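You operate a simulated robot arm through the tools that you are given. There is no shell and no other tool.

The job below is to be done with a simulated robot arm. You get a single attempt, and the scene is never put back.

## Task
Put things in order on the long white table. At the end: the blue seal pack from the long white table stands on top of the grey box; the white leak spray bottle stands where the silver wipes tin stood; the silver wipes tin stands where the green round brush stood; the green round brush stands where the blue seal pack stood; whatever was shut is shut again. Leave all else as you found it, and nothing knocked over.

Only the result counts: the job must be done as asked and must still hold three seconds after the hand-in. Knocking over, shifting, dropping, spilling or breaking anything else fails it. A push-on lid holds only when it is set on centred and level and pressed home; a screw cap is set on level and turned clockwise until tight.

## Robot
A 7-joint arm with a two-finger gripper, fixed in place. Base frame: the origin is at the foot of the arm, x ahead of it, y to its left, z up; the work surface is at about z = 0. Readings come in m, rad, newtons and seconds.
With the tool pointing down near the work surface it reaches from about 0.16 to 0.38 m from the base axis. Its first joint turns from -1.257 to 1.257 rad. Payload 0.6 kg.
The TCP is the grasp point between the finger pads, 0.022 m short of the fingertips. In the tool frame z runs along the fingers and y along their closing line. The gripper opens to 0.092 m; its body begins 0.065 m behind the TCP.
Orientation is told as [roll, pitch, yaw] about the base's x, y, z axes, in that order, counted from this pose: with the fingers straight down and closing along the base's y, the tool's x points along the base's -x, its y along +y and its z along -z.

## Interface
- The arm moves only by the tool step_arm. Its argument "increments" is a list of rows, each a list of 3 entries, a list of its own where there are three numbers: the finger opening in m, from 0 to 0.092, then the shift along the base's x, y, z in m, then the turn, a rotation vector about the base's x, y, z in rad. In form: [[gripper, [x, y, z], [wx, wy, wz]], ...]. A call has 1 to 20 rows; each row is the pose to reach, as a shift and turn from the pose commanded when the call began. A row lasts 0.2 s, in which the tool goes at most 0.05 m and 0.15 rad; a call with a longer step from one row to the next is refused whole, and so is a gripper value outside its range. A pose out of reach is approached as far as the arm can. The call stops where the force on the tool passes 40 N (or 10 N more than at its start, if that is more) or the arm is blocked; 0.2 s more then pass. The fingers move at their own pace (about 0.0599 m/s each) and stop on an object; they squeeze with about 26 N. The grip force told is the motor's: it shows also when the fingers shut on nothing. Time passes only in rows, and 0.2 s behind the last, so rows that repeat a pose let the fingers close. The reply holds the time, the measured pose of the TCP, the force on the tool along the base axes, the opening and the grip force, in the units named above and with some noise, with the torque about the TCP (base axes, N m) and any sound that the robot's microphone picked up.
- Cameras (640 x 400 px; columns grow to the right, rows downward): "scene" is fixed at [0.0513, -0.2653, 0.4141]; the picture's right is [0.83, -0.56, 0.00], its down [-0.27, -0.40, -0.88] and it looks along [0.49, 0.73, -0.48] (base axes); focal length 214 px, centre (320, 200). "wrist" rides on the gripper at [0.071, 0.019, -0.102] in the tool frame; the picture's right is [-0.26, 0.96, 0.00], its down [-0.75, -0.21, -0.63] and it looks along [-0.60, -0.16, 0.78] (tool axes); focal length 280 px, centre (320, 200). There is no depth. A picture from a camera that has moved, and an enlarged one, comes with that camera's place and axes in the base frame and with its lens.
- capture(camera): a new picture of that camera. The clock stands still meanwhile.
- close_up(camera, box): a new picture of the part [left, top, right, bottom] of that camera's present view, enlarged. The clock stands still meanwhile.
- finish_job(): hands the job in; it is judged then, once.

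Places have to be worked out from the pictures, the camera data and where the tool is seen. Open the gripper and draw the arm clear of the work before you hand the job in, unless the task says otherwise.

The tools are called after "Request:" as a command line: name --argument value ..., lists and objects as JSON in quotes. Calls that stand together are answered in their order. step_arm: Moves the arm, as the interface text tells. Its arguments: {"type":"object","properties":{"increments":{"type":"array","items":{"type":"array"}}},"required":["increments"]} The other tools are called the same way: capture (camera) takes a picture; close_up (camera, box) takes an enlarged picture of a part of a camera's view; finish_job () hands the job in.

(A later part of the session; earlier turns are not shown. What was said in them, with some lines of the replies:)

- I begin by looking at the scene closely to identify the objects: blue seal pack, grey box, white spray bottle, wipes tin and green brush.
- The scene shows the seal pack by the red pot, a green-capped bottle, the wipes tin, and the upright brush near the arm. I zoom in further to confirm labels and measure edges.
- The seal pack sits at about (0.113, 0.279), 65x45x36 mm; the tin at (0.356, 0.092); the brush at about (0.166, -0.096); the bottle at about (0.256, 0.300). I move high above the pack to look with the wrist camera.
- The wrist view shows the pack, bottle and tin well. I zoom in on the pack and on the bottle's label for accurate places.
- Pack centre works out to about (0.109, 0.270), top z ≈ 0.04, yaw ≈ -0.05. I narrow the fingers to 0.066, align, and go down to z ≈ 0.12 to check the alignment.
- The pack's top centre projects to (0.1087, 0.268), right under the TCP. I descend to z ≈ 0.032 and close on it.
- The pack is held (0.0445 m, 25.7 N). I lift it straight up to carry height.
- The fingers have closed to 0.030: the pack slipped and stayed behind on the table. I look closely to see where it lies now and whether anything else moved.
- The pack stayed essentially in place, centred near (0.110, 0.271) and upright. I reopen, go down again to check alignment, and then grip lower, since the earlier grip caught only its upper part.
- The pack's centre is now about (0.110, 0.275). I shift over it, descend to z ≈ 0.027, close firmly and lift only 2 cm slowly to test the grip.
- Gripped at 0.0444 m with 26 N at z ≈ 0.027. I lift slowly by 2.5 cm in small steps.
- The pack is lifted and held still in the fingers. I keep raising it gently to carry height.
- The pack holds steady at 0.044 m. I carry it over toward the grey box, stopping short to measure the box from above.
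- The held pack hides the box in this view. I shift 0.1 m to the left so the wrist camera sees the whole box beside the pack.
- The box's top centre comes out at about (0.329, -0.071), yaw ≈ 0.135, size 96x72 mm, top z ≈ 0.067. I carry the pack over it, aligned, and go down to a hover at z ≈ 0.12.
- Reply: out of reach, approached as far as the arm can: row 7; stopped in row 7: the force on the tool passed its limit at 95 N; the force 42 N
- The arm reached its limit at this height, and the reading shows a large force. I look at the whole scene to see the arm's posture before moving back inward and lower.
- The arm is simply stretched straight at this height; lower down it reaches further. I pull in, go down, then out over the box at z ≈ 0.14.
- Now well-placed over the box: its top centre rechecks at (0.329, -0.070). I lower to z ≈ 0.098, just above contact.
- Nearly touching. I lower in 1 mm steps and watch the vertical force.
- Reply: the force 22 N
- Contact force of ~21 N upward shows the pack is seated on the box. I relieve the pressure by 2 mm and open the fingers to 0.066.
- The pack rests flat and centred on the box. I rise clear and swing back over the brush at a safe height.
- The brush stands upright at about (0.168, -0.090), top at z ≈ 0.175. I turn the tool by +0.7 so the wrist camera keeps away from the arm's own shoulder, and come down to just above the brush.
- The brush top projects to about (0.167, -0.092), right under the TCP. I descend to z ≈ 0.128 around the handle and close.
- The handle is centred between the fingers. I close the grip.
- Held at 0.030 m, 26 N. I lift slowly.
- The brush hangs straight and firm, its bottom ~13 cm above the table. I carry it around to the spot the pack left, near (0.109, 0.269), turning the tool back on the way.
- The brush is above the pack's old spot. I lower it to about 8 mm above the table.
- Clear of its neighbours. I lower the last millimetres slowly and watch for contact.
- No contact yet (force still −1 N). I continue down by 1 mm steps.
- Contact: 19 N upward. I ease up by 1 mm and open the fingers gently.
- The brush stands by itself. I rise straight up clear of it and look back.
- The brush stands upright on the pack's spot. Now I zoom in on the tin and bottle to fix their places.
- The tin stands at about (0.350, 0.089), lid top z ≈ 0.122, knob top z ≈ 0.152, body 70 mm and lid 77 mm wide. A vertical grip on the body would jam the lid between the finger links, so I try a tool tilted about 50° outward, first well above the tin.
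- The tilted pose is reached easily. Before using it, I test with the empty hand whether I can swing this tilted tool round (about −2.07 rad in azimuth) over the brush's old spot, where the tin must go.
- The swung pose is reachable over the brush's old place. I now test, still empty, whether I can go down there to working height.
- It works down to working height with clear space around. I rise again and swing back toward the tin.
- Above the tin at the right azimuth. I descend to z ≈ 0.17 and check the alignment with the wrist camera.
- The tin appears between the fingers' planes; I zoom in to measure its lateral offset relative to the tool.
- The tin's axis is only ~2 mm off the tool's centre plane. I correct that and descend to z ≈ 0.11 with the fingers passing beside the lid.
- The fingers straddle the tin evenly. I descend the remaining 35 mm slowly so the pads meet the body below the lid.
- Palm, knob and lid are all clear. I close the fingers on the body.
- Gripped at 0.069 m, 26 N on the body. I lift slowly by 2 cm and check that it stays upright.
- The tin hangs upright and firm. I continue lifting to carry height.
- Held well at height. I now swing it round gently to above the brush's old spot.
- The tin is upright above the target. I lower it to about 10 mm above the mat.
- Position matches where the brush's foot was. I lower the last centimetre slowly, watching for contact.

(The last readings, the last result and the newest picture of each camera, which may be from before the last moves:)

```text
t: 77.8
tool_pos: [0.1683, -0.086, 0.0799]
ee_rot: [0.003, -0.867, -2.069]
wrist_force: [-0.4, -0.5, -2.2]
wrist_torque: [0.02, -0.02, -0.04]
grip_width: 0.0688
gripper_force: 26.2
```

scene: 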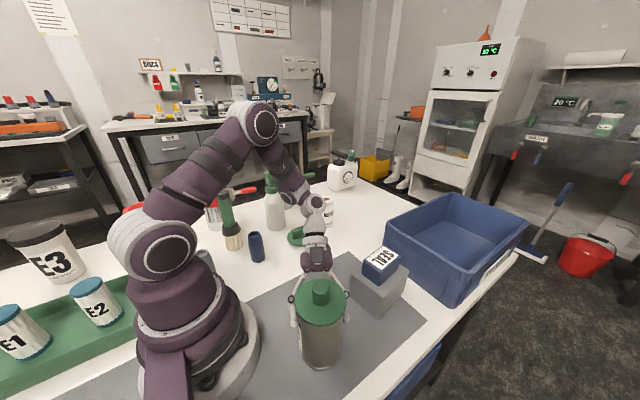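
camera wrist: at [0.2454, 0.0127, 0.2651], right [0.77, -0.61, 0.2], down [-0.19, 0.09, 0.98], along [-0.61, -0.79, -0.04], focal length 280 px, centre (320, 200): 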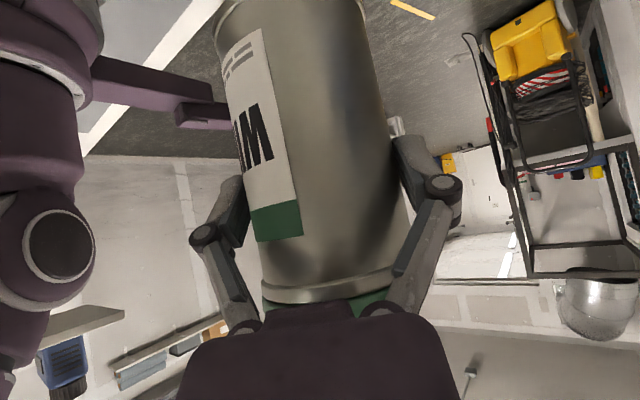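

No contact yet; I continue in 1 mm steps.

Request:
step_arm --increments '[[0.0, [0, 0, -0.001], [0, 0, 0]], [0.0, [0, 0, -0.001], [0, 0, 0]]]'

Request:
step_arm --increments '[[0.0, [0, 0, -0.001], [0, 0, 0]], [0.0, [0, 0, -0.001], [0, 0, 0]]]'

Request:
step_arm --increments '[[0.0, [0, 0, -0.0007], [0, 0, 0]], [0.0, [0, 0, -0.0007], [0, 0, 0]]]'

```text
t: 78.4
tool_pos: [0.1692, -0.0881, 0.0776]
ee_rot: [0.005, -0.873, -2.072]
wrist_force: [-7.2, 0.9, 18.4]
wrist_torque: [-0.24, 0.15, -0.11]
grip_width: 0.0692
gripper_force: 26.2
```

```text
t: 79.0
tool_pos: [0.1699, -0.0862, 0.0769]
ee_rot: [0.006, -0.87, -2.071]
wrist_force: [-3.0, -6.6, 17.7]
wrist_torque: [-0.36, 0.04, -0.04]
grip_width: 0.069
gripper_force: 26.6
```

```text
t: 79.6
tool_pos: [0.1688, -0.0865, 0.0758]
ee_rot: [0.005, -0.87, -2.07]
wrist_force: [3.0, -5.0, 16.5]
wrist_torque: [-0.22, -0.01, -0.02]
grip_width: 0.069
gripper_force: 26.3
```

Contact (≈17 N). I ease up 1.5 mm and open the fingers slowly.

Request:
step_arm --increments '[[0.0, [0, 0, 0.0008], [0, 0, 0]], [0.0, [0, 0, 0.0013], [0, 0, 0]], [0.072, [0, 0, 0.0013], [0, 0, 0]], [0.076, [0, 0, 0.0013], [0, 0, 0]], [0.082, [0, 0, 0.0013], [0, 0, 0]], [0.088, [0, 0, 0.0013], [0, 0, 0]], [0.09, [0, 0, 0.0013], [0, 0, 0]]]'

Request:
capture --camera "wrist"

Request:
close_up --camera "scene" --box '[240, 220, 420, 390]'

```text
t: 81.2
tool_pos: [0.1699, -0.087, 0.0773]
ee_rot: [0.004, -0.867, -2.069]
wrist_force: [-0.3, 1.2, -0.1]
wrist_torque: [-0.01, 0.01, 0.02]
grip_width: 0.0898
gripper_force: 0.1
```

```text
taken
camera wrist: at [0.2445, 0.0123, 0.0891], right [0.77, -0.61, 0.2], down [-0.19, 0.09, 0.98], along [-0.61, -0.79, -0.04], focal length 280 px, centre (320, 200)
```

wrist: 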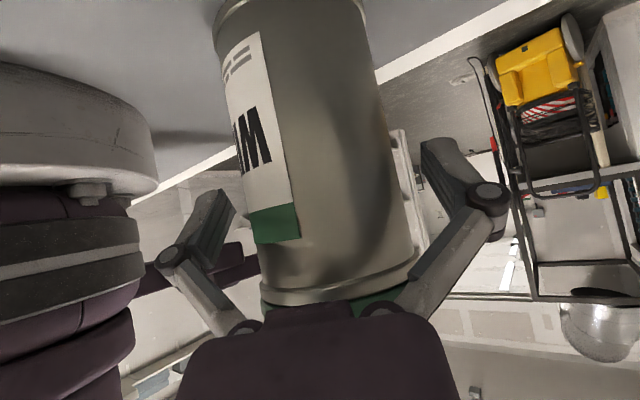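

```text
2.35 times, centred on (330, 305) of scene
camera zoom: at [0.0513, -0.2653, 0.4141], right [0.83, -0.56, 0.0], down [-0.27, -0.4, -0.88], along [0.49, 0.73, -0.48], focal length 505 px, centre (296, -47)
```

zoom: 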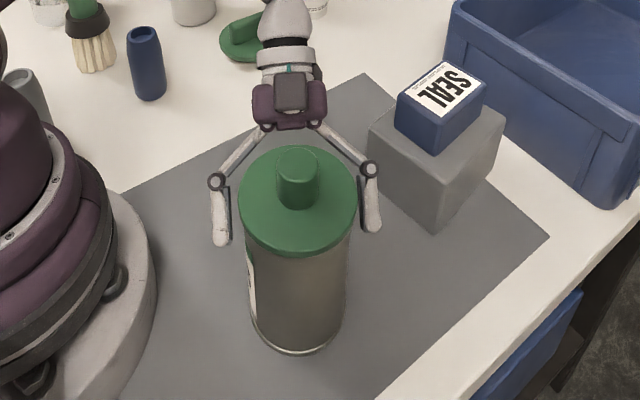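

The tin stands free at the brush's old place. I retreat along the tool's own axis, then rise.

Request:
step_arm --increments '[[0.091, [0.0037, 0.0067, 0.0064], [0, 0, 0]], [0.092, [0.011, 0.02, 0.0193], [0, 0, 0]], [0.092, [0.0183, 0.0336, 0.0322], [0, 0, 0]], [0.092, [0.0275, 0.05, 0.048], [0, 0, 0]], [0.092, [0.0367, 0.0672, 0.0643], [0, 0, 0]], [0.092, [0.0367, 0.0672, 0.1], [0, 0, 0]], [0.092, [0.0367, 0.0672, 0.14], [0, 0, 0]], [0.092, [0.0367, 0.0672, 0.17], [0, 0, 0]], [0.092, [0.0367, 0.0672, 0.17], [0, 0, 0]]]'

Request:
capture --camera "wrist"

Request:
capture --camera "scene"

```text
t: 83.2
tool_pos: [0.206, -0.0186, 0.2464]
ee_rot: [0.001, -0.87, -2.066]
wrist_force: [-0.4, 0.0, 0.2]
wrist_torque: [0.01, 0.01, -0.02]
grip_width: 0.0921
gripper_force: 0.0
```

```text
taken
camera wrist: at [0.2799, 0.0801, 0.2595], right [0.77, -0.61, 0.2], down [-0.19, 0.09, 0.98], along [-0.61, -0.79, -0.04], focal length 280 px, centre (320, 200)
```

wrist: 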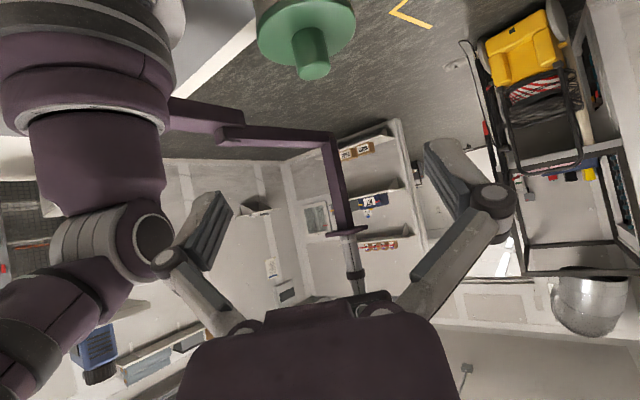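

```text
taken
```

scene: 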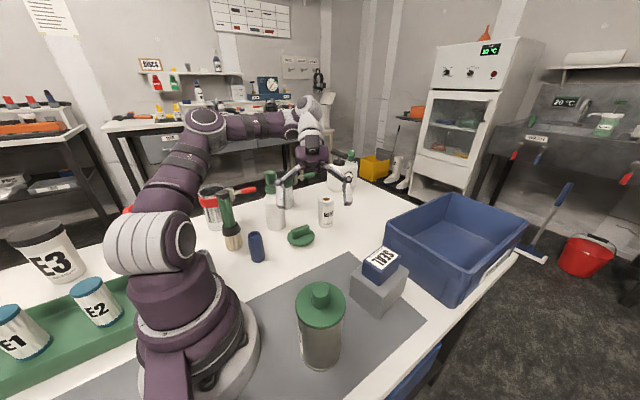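

The tin stands upright with its lid on. Next is the bottle at about (0.252, 0.291); the blue tube blocks the direct radial approach, so I will come from its −y side (azimuth ≈ 1.57). First I swing the tool back round at height.

Request:
step_arm --increments '[[0.092, [0.006, 0.004, 0.002], [0, 0, 0.13]], [0.092, [0.013, 0.01, 0.004], [0, 0, 0.265]], [0.092, [0.021, 0.016, 0.004], [0, 0, 0.4]], [0.092, [0.029, 0.022, 0.004], [0, 0, 0.54]], [0.092, [0.037, 0.028, 0.004], [0, 0, 0.68]], [0.092, [0.045, 0.034, 0.004], [0, 0, 0.82]], [0.092, [0.053, 0.04, 0.004], [0, 0, 0.96]], [0.092, [0.061, 0.046, 0.004], [0, 0, 1.1]], [0.092, [0.069, 0.053, 0.004], [0, 0, 1.24]], [0.092, [0.077, 0.06, 0.004], [0, 0, 1.38]], [0.092, [0.085, 0.067, 0.004], [0, 0, 1.52]], [0.092, [0.093, 0.073, 0.004], [0, 0, 1.66]], [0.092, [0.101, 0.079, 0.004], [0, 0, 1.8]], [0.092, [0.108, 0.085, 0.004], [0, 0, 1.94]], [0.092, [0.115, 0.09, 0.004], [0, 0, 2.08]], [0.092, [0.122, 0.095, 0.004], [0, 0, 2.21]], [0.092, [0.127, 0.099, 0.004], [0, 0, 2.319]]]'

Request:
step_arm --increments '[[0.092, [-0.006, 0.02, 0.002], [0, 0, 0.12]], [0.092, [-0.014, 0.04, 0.006], [0, 0, 0.255]], [0.092, [-0.022, 0.06, 0.01], [0, 0, 0.39]], [0.092, [-0.03, 0.08, 0.01], [0, 0, 0.525]], [0.092, [-0.038, 0.1, 0.01], [0, 0, 0.66]], [0.092, [-0.046, 0.12, 0.01], [0, 0, 0.795]], [0.092, [-0.055, 0.14, 0.01], [0, 0, 0.93]], [0.092, [-0.064, 0.16, 0.01], [0, 0, 1.065]], [0.092, [-0.073, 0.18, 0.01], [0, 0, 1.2]], [0.092, [-0.082, 0.2, 0.01], [0, 0, 1.32]], [0.092, [-0.083, 0.205, 0.01], [0, 0, 1.32]]]'

Request:
capture --camera "scene"

Request:
capture --camera "wrist"

```text
t: 86.8
tool_pos: [0.3328, 0.0809, 0.2522]
ee_rot: [0.003, -0.869, 0.252]
wrist_force: [0.1, 0.6, -1.0]
wrist_torque: [0.01, -0.02, 0.02]
grip_width: 0.0921
gripper_force: 0.1
```

```text
t: 89.2
tool_pos: [0.2505, 0.285, 0.2599]
ee_rot: [0.004, -0.867, 1.57]
wrist_force: [0.2, 0.5, -0.1]
wrist_torque: [0.0, -0.03, 0.0]
grip_width: 0.0919
gripper_force: 0.0
```

```text
taken
```

scene: 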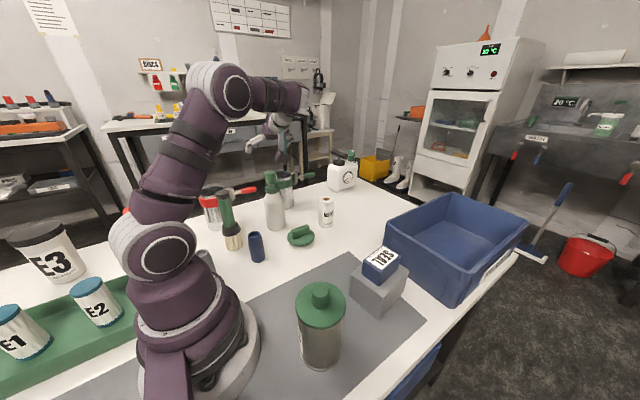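

```text
taken
camera wrist: at [0.2306, 0.161, 0.2726], right [-0.97, 0.17, 0.2], down [0.21, 0.01, 0.98], along [0.16, 0.99, -0.04], focal length 280 px, centre (320, 200)
```

wrist: 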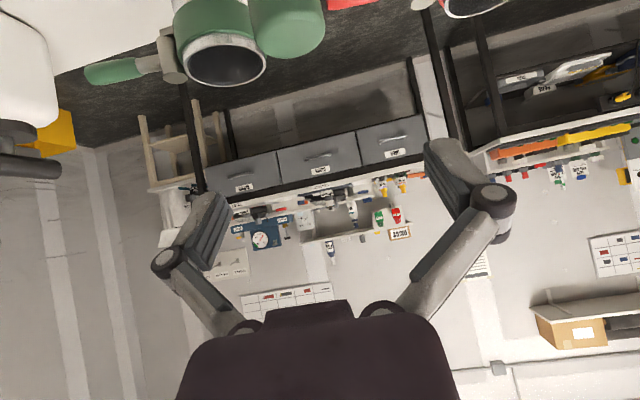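

The pump head lies straight below between the fingers. I descend to z ≈ 0.20 and check again.

Request:
step_arm --increments '[[0.092, [0, 0, -0.02], [0, 0, 0]], [0.092, [0, 0, -0.04], [0, 0, 0]], [0.092, [0, 0, -0.06], [0, 0, 0]], [0.092, [0, 0, -0.06], [0, 0, 0]]]'

Request:
capture --camera "wrist"

Request:
close_up --camera "scene" --box '[180, 90, 360, 270]'

```text
t: 90.2
tool_pos: [0.2504, 0.2837, 0.2014]
ee_rot: [0.004, -0.867, 1.57]
wrist_force: [0.9, -0.8, -0.3]
wrist_torque: [0.01, -0.02, -0.02]
grip_width: 0.0921
gripper_force: 0.0
```

```text
taken
camera wrist: at [0.2313, 0.1605, 0.2138], right [-0.96, 0.17, 0.2], down [0.21, 0.01, 0.98], along [0.16, 0.99, -0.04], focal length 280 px, centre (320, 200)
```

wrist: 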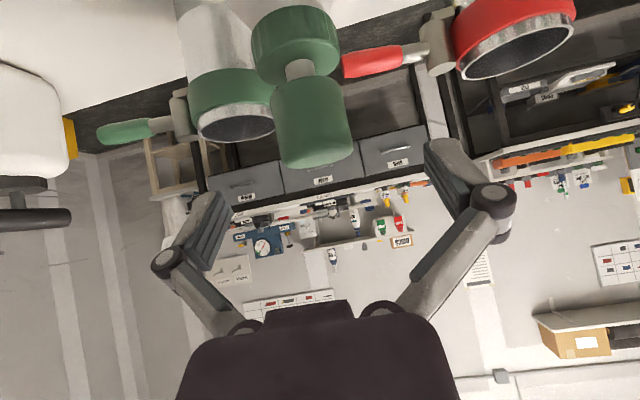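

```text
2.22 times, centred on (270, 180) of scene
camera zoom: at [0.0513, -0.2653, 0.4141], right [0.83, -0.56, 0.0], down [-0.27, -0.4, -0.88], along [0.49, 0.73, -0.48], focal length 477 px, centre (431, 244)
```

zoom: 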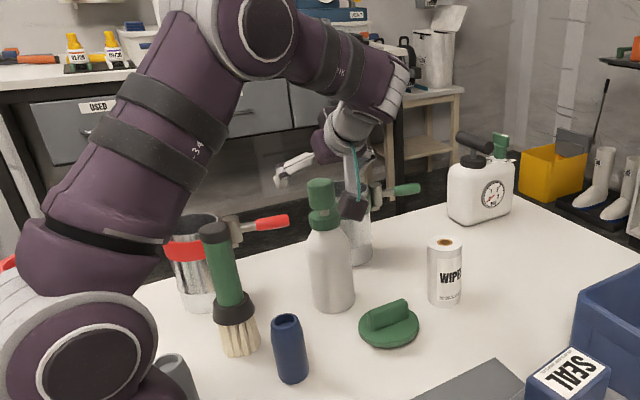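

Well aligned (bottle axis about x = 0.248). I shift 2 mm and go down to z ≈ 0.12 first.

Request:
step_arm --increments '[[0.092, [-0.002, 0.0, -0.02], [0, 0, 0]], [0.092, [-0.002, 0.0, -0.04], [0, 0, 0]], [0.092, [-0.002, 0.0, -0.06], [0, 0, 0]], [0.092, [-0.002, 0.0, -0.08], [0, 0, 0]], [0.092, [-0.002, 0.0, -0.08], [0, 0, 0]]]'

Request:
capture --camera "wrist"

Request:
close_up --camera "scene" --box '[180, 90, 360, 270]'

```text
t: 91.4
tool_pos: [0.2482, 0.2847, 0.1209]
ee_rot: [0.003, -0.869, 1.57]
wrist_force: [-0.4, -0.2, -0.5]
wrist_torque: [0.01, 0.0, -0.01]
grip_width: 0.0922
gripper_force: 0.1
```

```text
taken
camera wrist: at [0.2286, 0.1595, 0.1331], right [-0.96, 0.17, 0.2], down [0.21, 0.01, 0.98], along [0.16, 0.99, -0.04], focal length 280 px, centre (320, 200)
```

wrist: 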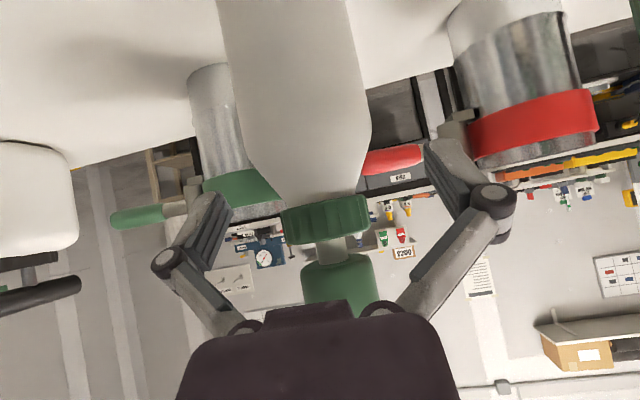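

```text
2.22 times, centred on (270, 180) of scene
camera zoom: at [0.0513, -0.2653, 0.4141], right [0.83, -0.56, 0.0], down [-0.27, -0.4, -0.88], along [0.49, 0.73, -0.48], focal length 477 px, centre (431, 244)
```

zoom: 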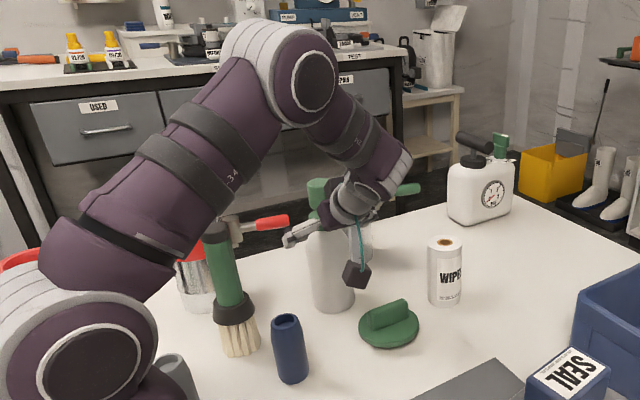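

The body lies centred between the fingers (≈64 mm wide, straight up to z ≈ 0.095). I descend to z ≈ 0.068 so the pads grip the straight part.

Request:
step_arm --increments '[[0.092, [0, 0.0, -0.012], [0, 0, 0]], [0.092, [0, 0.0, -0.024], [0, 0, 0]], [0.092, [0, 0.0, -0.036], [0, 0, 0]], [0.092, [0, 0.0, -0.046], [0, 0, 0]], [0.092, [0, 0.0, -0.052], [0, 0, 0]], [0.092, [0, 0.0, -0.052], [0, 0, 0]]]'

Request:
capture --camera "wrist"

Request:
close_up --camera "scene" --box '[180, 90, 360, 270]'

```text
t: 92.8
tool_pos: [0.2487, 0.2845, 0.0697]
ee_rot: [0.003, -0.868, 1.569]
wrist_force: [-0.3, -0.1, 0.7]
wrist_torque: [0.06, 0.0, 0.03]
grip_width: 0.092
gripper_force: 0.1
```

```text
taken
camera wrist: at [0.2286, 0.1603, 0.0808], right [-0.96, 0.17, 0.2], down [0.21, 0.01, 0.98], along [0.16, 0.99, -0.04], focal length 280 px, centre (320, 200)
```

wrist: 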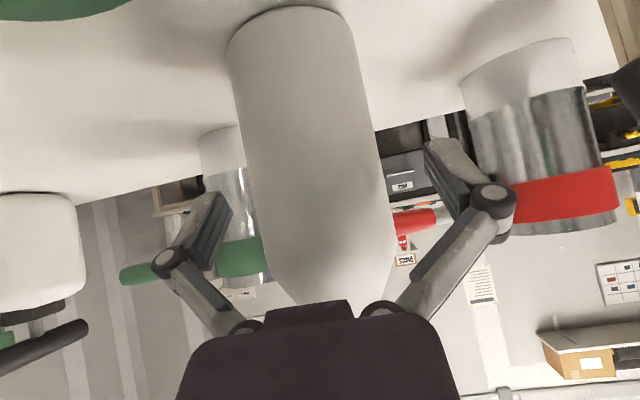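

```text
2.22 times, centred on (270, 180) of scene
camera zoom: at [0.0513, -0.2653, 0.4141], right [0.83, -0.56, 0.0], down [-0.27, -0.4, -0.88], along [0.49, 0.73, -0.48], focal length 477 px, centre (431, 244)
```

zoom: 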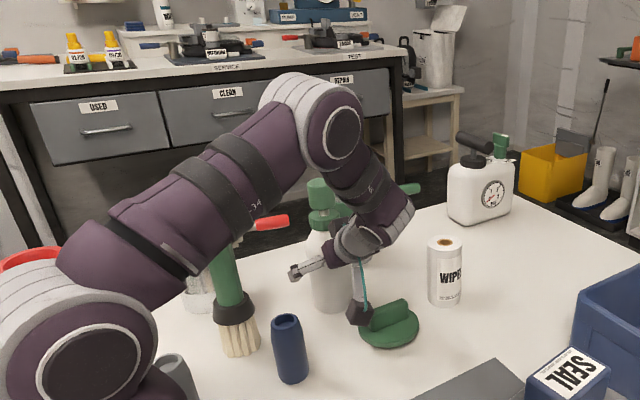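

All clear, and the brush and disc are undisturbed. I close on the bottle's body.

Request:
step_arm --increments '[[0.082, [0, 0, 0], [0, 0, 0]], [0.072, [0, 0, 0], [0, 0, 0]], [0.064, [0, 0, 0], [0, 0, 0]], [0.05, [0, 0, 0], [0, 0, 0]], [0.0, [0, 0, 0], [0, 0, 0]], [0.0, [0, 0, 0], [0, 0, 0]], [0.0, [0, 0, 0], [0, 0, 0]]]'

Request:
capture --camera "wrist"

```text
t: 94.4
tool_pos: [0.2491, 0.2843, 0.0683]
ee_rot: [0.004, -0.87, 1.569]
wrist_force: [-0.5, -2.3, 6.9]
wrist_torque: [-0.1, 0.0, 0.01]
grip_width: 0.0596
gripper_force: 26.9
```

```text
taken
camera wrist: at [0.2286, 0.1604, 0.081], right [-0.96, 0.17, 0.2], down [0.21, 0.01, 0.98], along [0.16, 0.99, -0.04], focal length 280 px, centre (320, 200)
```

wrist: 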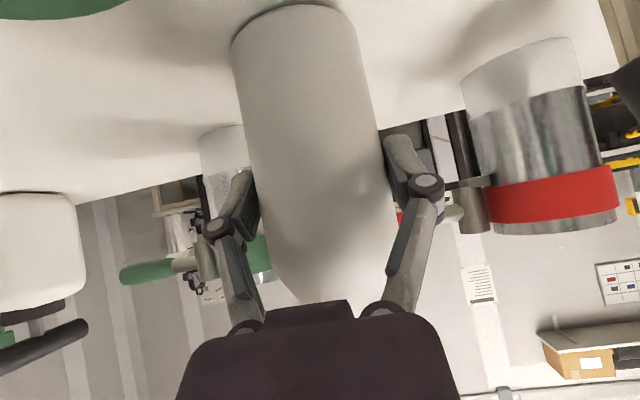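

Gripped at 0.060 m. I lift slowly by 2 cm to check.

Request:
step_arm --increments '[[0.0, [0, 0, 0.003], [0, 0, 0]], [0.0, [0, 0, 0.006], [0, 0, 0]], [0.0, [0, 0, 0.01], [0, 0, 0]], [0.0, [0, 0, 0.015], [0, 0, 0]], [0.0, [0, 0, 0.02], [0, 0, 0]], [0.0, [0, 0, 0.02], [0, 0, 0]]]'

Request:
capture --camera "wrist"

Request:
close_up --camera "scene" --box '[180, 90, 360, 270]'

```text
t: 95.8
tool_pos: [0.2479, 0.2839, 0.0891]
ee_rot: [0.002, -0.869, 1.569]
wrist_force: [0.8, 0.0, -2.4]
wrist_torque: [-0.04, -0.01, -0.01]
grip_width: 0.0596
gripper_force: 25.6
```

```text
taken
camera wrist: at [0.2284, 0.1595, 0.1014], right [-0.96, 0.17, 0.2], down [0.21, 0.01, 0.98], along [0.16, 0.99, -0.04], focal length 280 px, centre (320, 200)
```

wrist: 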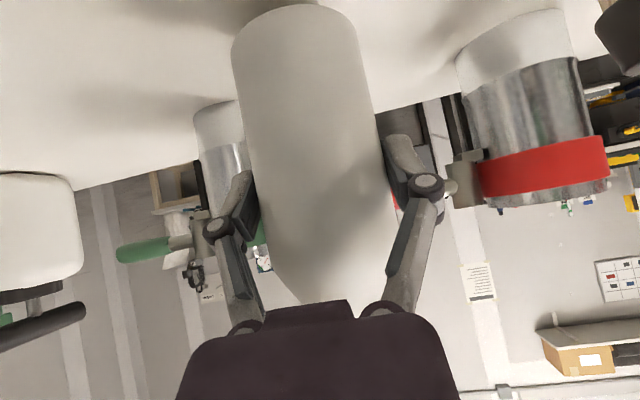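

```text
2.22 times, centred on (270, 180) of scene
camera zoom: at [0.0513, -0.2653, 0.4141], right [0.83, -0.56, 0.0], down [-0.27, -0.4, -0.88], along [0.49, 0.73, -0.48], focal length 477 px, centre (431, 244)
```

zoom: 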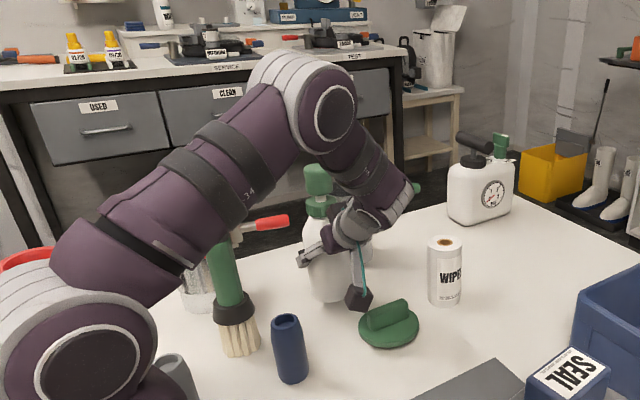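

The bottle hangs upright without slipping. I raise it to carry height.

Request:
step_arm --increments '[[0.0, [0, 0, 0.008], [0, 0, 0]], [0.0, [0, 0, 0.02], [0, 0, 0]], [0.0, [0, 0, 0.035], [0, 0, 0]], [0.0, [0, 0, 0.053], [0, 0, 0]], [0.0, [0, 0, 0.073], [0, 0, 0]], [0.0, [0, 0, 0.093], [0, 0, 0]], [0.0, [0, 0, 0.113], [0, 0, 0]], [0.0, [0, 0, 0.131], [0, 0, 0]], [0.0, [0, 0, 0.143], [0, 0, 0]], [0.0, [0, 0, 0.147], [0, 0, 0]], [0.0, [0, 0, 0.147], [0, 0, 0]]]'

Request:
capture --camera "wrist"

Request:
capture --camera "scene"

```text
t: 98.2
tool_pos: [0.2488, 0.2848, 0.2359]
ee_rot: [0.003, -0.869, 1.567]
wrist_force: [0.1, -0.3, -3.0]
wrist_torque: [-0.04, -0.03, -0.02]
grip_width: 0.0595
gripper_force: 25.8
```

```text
taken
camera wrist: at [0.2279, 0.1607, 0.2475], right [-0.96, 0.17, 0.2], down [0.21, 0.01, 0.98], along [0.16, 0.99, -0.04], focal length 280 px, centre (320, 200)
```

wrist: 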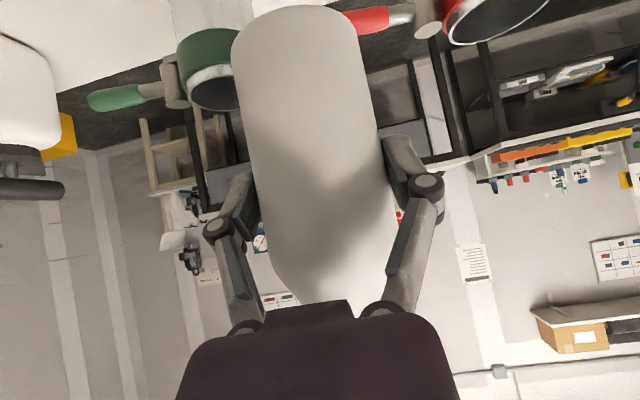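

```text
taken
```

scene: 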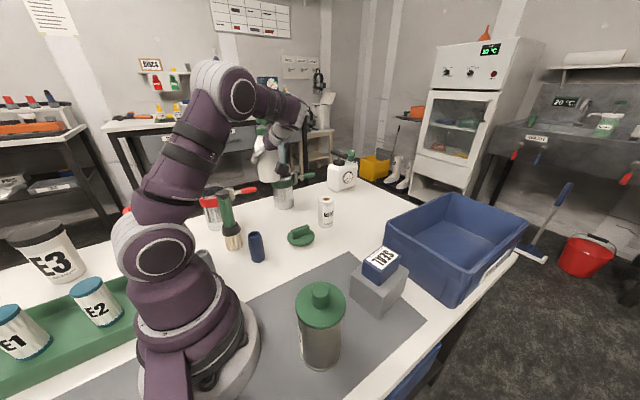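

The bottle is held steady at height. I swing it round to above the tin's original spot.

Request:
step_arm --increments '[[0.0, [0.003, -0.005, 0], [0, 0, -0.04]], [0.0, [0.009, -0.016, 0], [0, 0, -0.12]], [0.0, [0.016, -0.031, 0], [0, 0, -0.22]], [0.0, [0.024, -0.047, 0], [0, 0, -0.33]], [0.0, [0.032, -0.064, 0], [0, 0, -0.44]], [0.0, [0.04, -0.081, 0], [0, 0, -0.55]], [0.0, [0.048, -0.098, 0], [0, 0, -0.66]], [0.0, [0.056, -0.115, 0], [0, 0, -0.77]], [0.0, [0.064, -0.132, 0], [0, 0, -0.88]], [0.0, [0.072, -0.149, 0], [0, 0, -0.99]], [0.0, [0.08, -0.165, 0], [0, 0, -1.1]], [0.0, [0.087, -0.18, 0], [0, 0, -1.2]], [0.0, [0.092, -0.191, 0], [0, 0, -1.28]], [0.0, [0.095, -0.1973, 0], [0, 0, -1.32]], [0.0, [0.095, -0.1973, 0], [0, 0, -1.32]]]'

Request:
capture --camera "wrist"

Request:
capture --camera "scene"

```text
t: 101.4
tool_pos: [0.3421, 0.0867, 0.2373]
ee_rot: [0.007, -0.869, 0.25]
wrist_force: [-0.6, 0.5, -2.2]
wrist_torque: [0.03, 0.0, -0.01]
grip_width: 0.0596
gripper_force: 25.8
```

```text
taken
camera wrist: at [0.2177, 0.0734, 0.2495], right [-0.08, 0.98, 0.2], down [0.06, -0.2, 0.98], along [1.0, 0.09, -0.04], focal length 280 px, centre (320, 200)
```

wrist: 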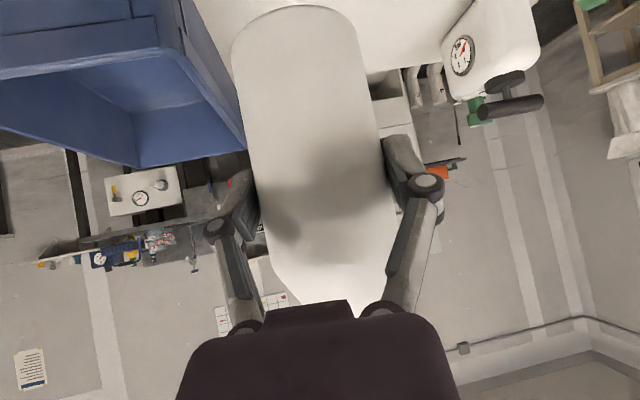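

```text
taken
```

scene: 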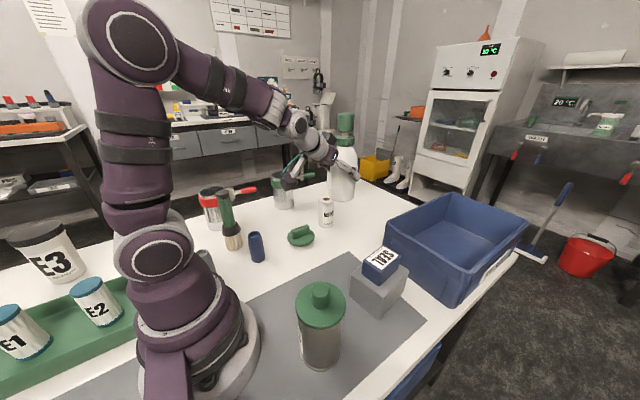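

Above the tin's old spot and upright. I lower it to about 1 cm above the table.

Request:
step_arm --increments '[[0.0, [0, 0, -0.008], [0, 0, 0]], [0.0, [0, 0, -0.025], [0, 0, 0]], [0.0, [0, 0, -0.047], [0, 0, 0]], [0.0, [0, 0, -0.07], [0, 0, 0]], [0.0, [0, 0, -0.093], [0, 0, 0]], [0.0, [0, 0, -0.115], [0, 0, 0]], [0.0, [0, 0, -0.135], [0, 0, 0]], [0.0, [0, 0, -0.149], [0, 0, 0]], [0.0, [0, 0, -0.156], [0, 0, 0]], [0.0, [0, 0, -0.156], [0, 0, 0]]]'

Request:
close_up --camera "scene" --box '[260, 110, 440, 290]'

Request:
capture --camera "wrist"

```text
t: 103.6
tool_pos: [0.3418, 0.0888, 0.0807]
ee_rot: [0.004, -0.868, 0.25]
wrist_force: [-0.2, 0.3, -3.3]
wrist_torque: [0.02, 0.01, 0.02]
grip_width: 0.0595
gripper_force: 25.7
```

```text
2.22 times, centred on (350, 200) of scene
camera zoom: at [0.0513, -0.2653, 0.4141], right [0.83, -0.56, 0.0], down [-0.27, -0.4, -0.88], along [0.49, 0.73, -0.48], focal length 477 px, centre (253, 200)
```

zoom: 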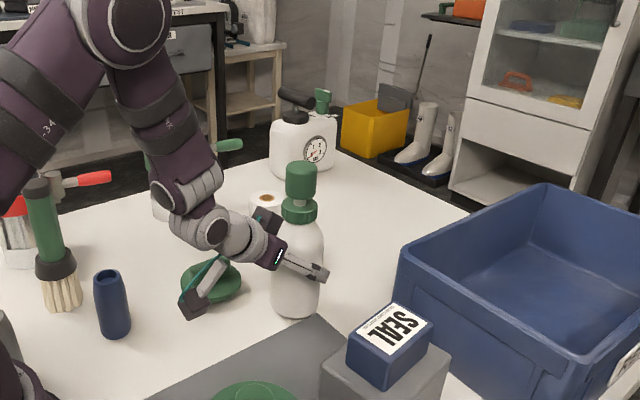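

```text
taken
camera wrist: at [0.2172, 0.0753, 0.0925], right [-0.08, 0.98, 0.2], down [0.06, -0.2, 0.98], along [1.0, 0.09, -0.04], focal length 280 px, centre (320, 200)
```

wrist: 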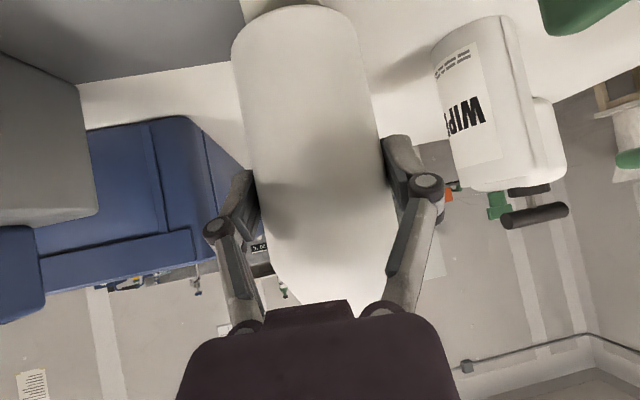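

Bottle is just above its target. I lower slowly the rest of the way.

Request:
step_arm --increments '[[0.0, [0, 0, -0.002], [0, 0, 0]], [0.0, [0, 0, -0.004], [0, 0, 0]], [0.0, [0, 0, -0.006], [0, 0, 0]], [0.0, [0, 0, -0.008], [0, 0, 0]], [0.0, [0, 0, -0.008], [0, 0, 0]]]'

Request:
step_arm --increments '[[0.0, [0, 0, -0.001], [0, 0, 0]], [0.0, [0, 0, -0.001], [0, 0, 0]]]'

Request:
step_arm --increments '[[0.0, [0, 0, -0.001], [0, 0, 0]], [0.0, [0, 0, -0.001], [0, 0, 0]]]'

```text
t: 104.8
tool_pos: [0.3419, 0.0872, 0.0717]
ee_rot: [0.004, -0.87, 0.251]
wrist_force: [0.1, 0.0, -2.5]
wrist_torque: [0.02, 0.01, -0.01]
grip_width: 0.0592
gripper_force: 25.8
```

```text
t: 105.4
tool_pos: [0.342, 0.0865, 0.0717]
ee_rot: [0.004, -0.87, 0.251]
wrist_force: [-0.3, 0.4, -2.6]
wrist_torque: [0.01, -0.01, -0.01]
grip_width: 0.0593
gripper_force: 25.5
```

```text
t: 106.0
tool_pos: [0.3422, 0.0879, 0.0683]
ee_rot: [0.003, -0.868, 0.25]
wrist_force: [0.3, -0.1, -1.9]
wrist_torque: [-0.01, 0.01, -0.01]
grip_width: 0.0595
gripper_force: 26.5
```

Still hanging free (about −2 N). I continue in 1 mm steps.

Request:
step_arm --increments '[[0.0, [0, 0, -0.001], [0, 0, 0]], [0.0, [0, 0, -0.001], [0, 0, 0]]]'

Request:
step_arm --increments '[[0.0, [0, 0, -0.001], [0, 0, 0]], [0.0, [0, 0, -0.001], [0, 0, 0]]]'

```text
t: 106.6
tool_pos: [0.3422, 0.0875, 0.07]
ee_rot: [0.003, -0.87, 0.249]
wrist_force: [0.4, 0.2, -2.7]
wrist_torque: [0.0, 0.01, 0.01]
grip_width: 0.0595
gripper_force: 26.1
```

```text
t: 107.2
tool_pos: [0.342, 0.0874, 0.0673]
ee_rot: [0.006, -0.871, 0.25]
wrist_force: [-1.0, 2.7, 5.9]
wrist_torque: [-0.04, 0.07, -0.07]
grip_width: 0.0593
gripper_force: 26.1
```

Light contact (≈6–8 N). The bottle rests on the table; I open the fingers slowly.

Request:
step_arm --increments '[[0.06, [0, 0, 0], [0, 0, 0]], [0.064, [0, 0, 0], [0, 0, 0]], [0.07, [0, 0, 0], [0, 0, 0]], [0.078, [0, 0, 0], [0, 0, 0]], [0.086, [0, 0, 0], [0, 0, 0]], [0.09, [0, 0, 0], [0, 0, 0]]]'

Request:
capture --camera "wrist"

Request:
close_up --camera "scene" --box '[260, 110, 440, 290]'

```text
t: 108.6
tool_pos: [0.3432, 0.0876, 0.0695]
ee_rot: [0.003, -0.869, 0.249]
wrist_force: [0.6, 0.6, 0.1]
wrist_torque: [-0.04, 0.02, 0.0]
grip_width: 0.09
gripper_force: 0.1
```

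```text
taken
camera wrist: at [0.2169, 0.0736, 0.0809], right [-0.08, 0.98, 0.2], down [0.06, -0.2, 0.98], along [1.0, 0.09, -0.04], focal length 280 px, centre (320, 200)
```

wrist: 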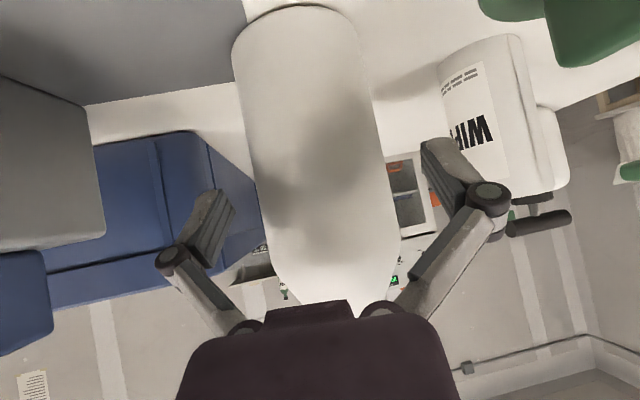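

```text
2.22 times, centred on (350, 200) of scene
camera zoom: at [0.0513, -0.2653, 0.4141], right [0.83, -0.56, 0.0], down [-0.27, -0.4, -0.88], along [0.49, 0.73, -0.48], focal length 477 px, centre (253, 200)
```

zoom: 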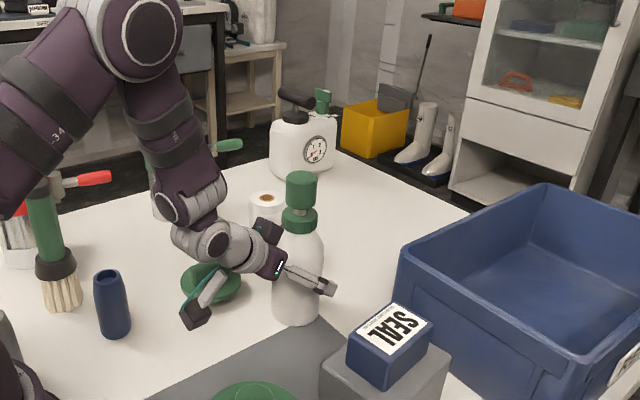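

The bottle stands by itself on the tin's old spot. I rise straight up, the open fingers passing on both sides of it.

Request:
step_arm --increments '[[0.092, [0, 0, 0.008], [0, 0, 0]], [0.092, [0, 0, 0.024], [0, 0, 0]], [0.092, [0, 0, 0.045], [0, 0, 0]], [0.092, [0, 0, 0.07], [0, 0, 0]], [0.092, [0, 0, 0.095], [0, 0, 0]], [0.092, [0, 0, 0.12], [0, 0, 0]], [0.092, [0, 0, 0.145], [0, 0, 0]], [0.092, [0, 0, 0.17], [0, 0, 0]], [0.092, [0, 0, 0.185], [0, 0, 0]], [0.092, [0, 0, 0.185], [0, 0, 0]]]'

Request:
capture --camera "scene"

Request:
capture --camera "wrist"

```text
t: 110.8
tool_pos: [0.3438, 0.0874, 0.2528]
ee_rot: [0.002, -0.869, 0.25]
wrist_force: [-0.3, 0.1, -0.1]
wrist_torque: [-0.01, -0.03, -0.01]
grip_width: 0.0918
gripper_force: 0.0
```

```text
taken
```

scene: 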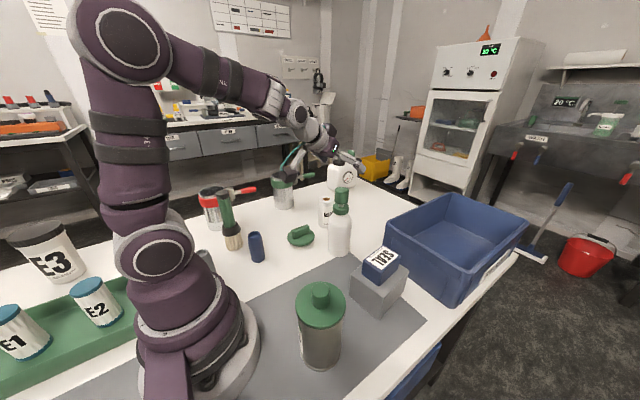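

```text
taken
camera wrist: at [0.2188, 0.0745, 0.2648], right [-0.08, 0.98, 0.2], down [0.06, -0.2, 0.98], along [1.0, 0.09, -0.04], focal length 280 px, centre (320, 200)
```

wrist: 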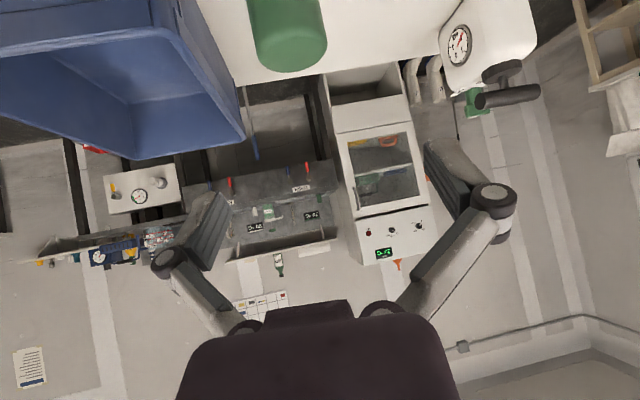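

Bottle is left standing upright. I level the tool back to vertical while pulling in, to inspect everything from above.

Request:
step_arm --increments '[[0.092, [-0.014, -0.002, 0.005], [-0.031, 0.12, 0]], [0.092, [-0.028, -0.004, 0.01], [-0.061, 0.24, 0]], [0.092, [-0.042, -0.006, 0.015], [-0.092, 0.36, 0]], [0.092, [-0.056, -0.008, 0.02], [-0.123, 0.48, 0]], [0.092, [-0.07, -0.01, 0.02], [-0.153, 0.6, 0]], [0.092, [-0.085, -0.01, 0.02], [-0.184, 0.72, 0]], [0.092, [-0.1, -0.01, 0.02], [-0.215, 0.843, 0]], [0.092, [-0.115, -0.01, 0.025], [-0.215, 0.843, 0]], [0.092, [-0.125, -0.01, 0.03], [-0.215, 0.843, 0]]]'

Request:
capture --camera "wrist"

Request:
capture --camera "scene"

```text
t: 112.8
tool_pos: [0.2183, 0.0777, 0.2828]
ee_rot: [0.004, -0.001, 0.249]
wrist_force: [0.0, -0.3, -0.3]
wrist_torque: [0.02, 0.0, 0.0]
grip_width: 0.0924
gripper_force: 0.0
```

```text
taken
camera wrist: at [0.1436, 0.0775, 0.3851], right [0.02, 1.0, 0.0], down [0.78, -0.01, 0.62], along [0.62, -0.01, -0.78], focal length 280 px, centre (320, 200)
```

wrist: 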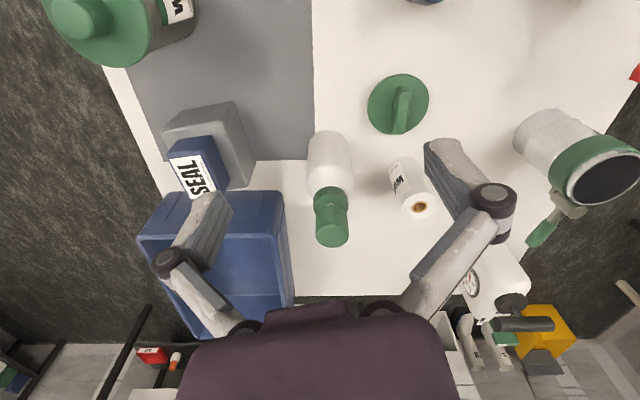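

```text
taken
```

scene: 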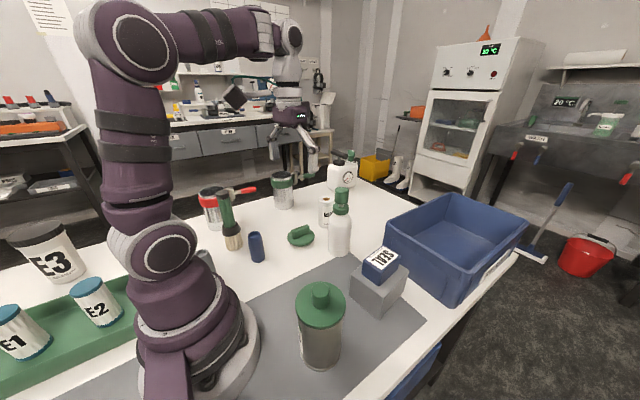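

Everything stands where it should. I take close looks at the tin's lid, the pack on the box, the bottle and the brush to verify.

Request:
close_up --camera "scene" --box '[260, 230, 430, 390]'

Request:
close_up --camera "scene" --box '[190, 160, 380, 280]'

Request:
close_up --camera "wrist" --box '[30, 0, 360, 260]'

```text
2.50 times, centred on (345, 310) of scene
camera zoom: at [0.0513, -0.2653, 0.4141], right [0.83, -0.56, 0.0], down [-0.27, -0.4, -0.88], along [0.49, 0.73, -0.48], focal length 536 px, centre (258, -75)
```

zoom: 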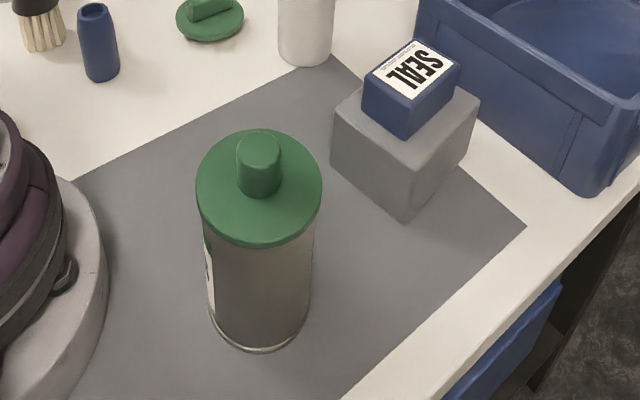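

```text
3.33 times, centred on (285, 220) of scene
camera zoom: at [0.0513, -0.2653, 0.4141], right [0.83, -0.56, 0.0], down [-0.27, -0.4, -0.88], along [0.49, 0.73, -0.48], focal length 715 px, centre (437, 133)
```

zoom: 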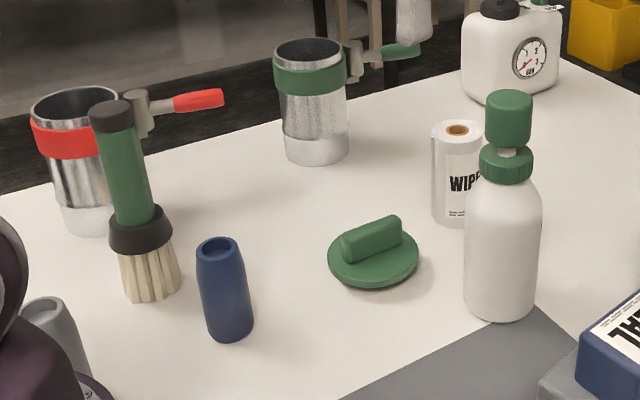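

```text
1.54 times, centred on (195, 130) of wrist
camera zoom: at [0.1436, 0.0775, 0.3851], right [0.02, 1.0, 0.0], down [0.78, -0.01, 0.62], along [0.62, -0.01, -0.78], focal length 431 px, centre (512, 308)
```

zoom: 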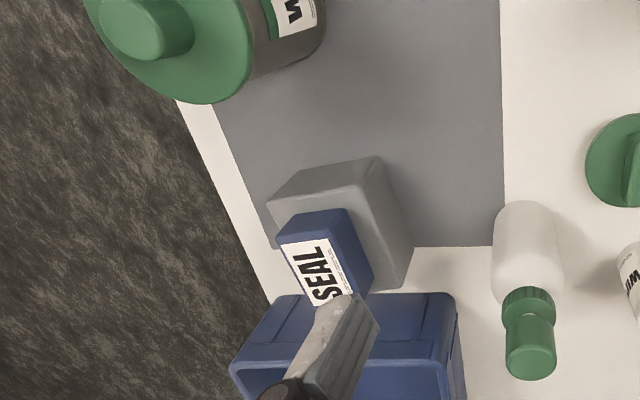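

The tin's lid is on and level, the bottle is capped and upright, the brush stands on the pack's old spot, and the pack lies flat on the grey box. Nothing else appears moved. The gripper is open and the arm is clear, so I hand the job in.

Request:
finish_job

```text
The job is handed in.
```

I moved all four items to where you asked and handed the job in; I haven't seen the verdict. In the last pictures before hand-in:

- **Blue seal pack:** lies flat, roughly in the middle of the grey box's top.
- **Green round brush:** stands upright on the pack's old spot, about (0.109, 0.269).
- **Silver wipes tin:** stands on the brush's old spot, about (0.167, -0.092), with its lid still on and level.
- **White leak spray bottle:** stands upright and capped on the tin's old spot, about (0.350, 0.088).

On the first try the pack slipped out of the fingers as I lifted. It stayed on the table, about 5 mm from its original position, and I gripped it again lower down.

While carrying the pack, the arm stopped at full stretch with a 95 N force reading. Nothing was knocked.

I never opened the tin or the bottle, so nothing needed shutting again. The blue tube, green disc, wipes roll, both pots and the bin look unmoved. The gripper is open and the arm is clear of the work.
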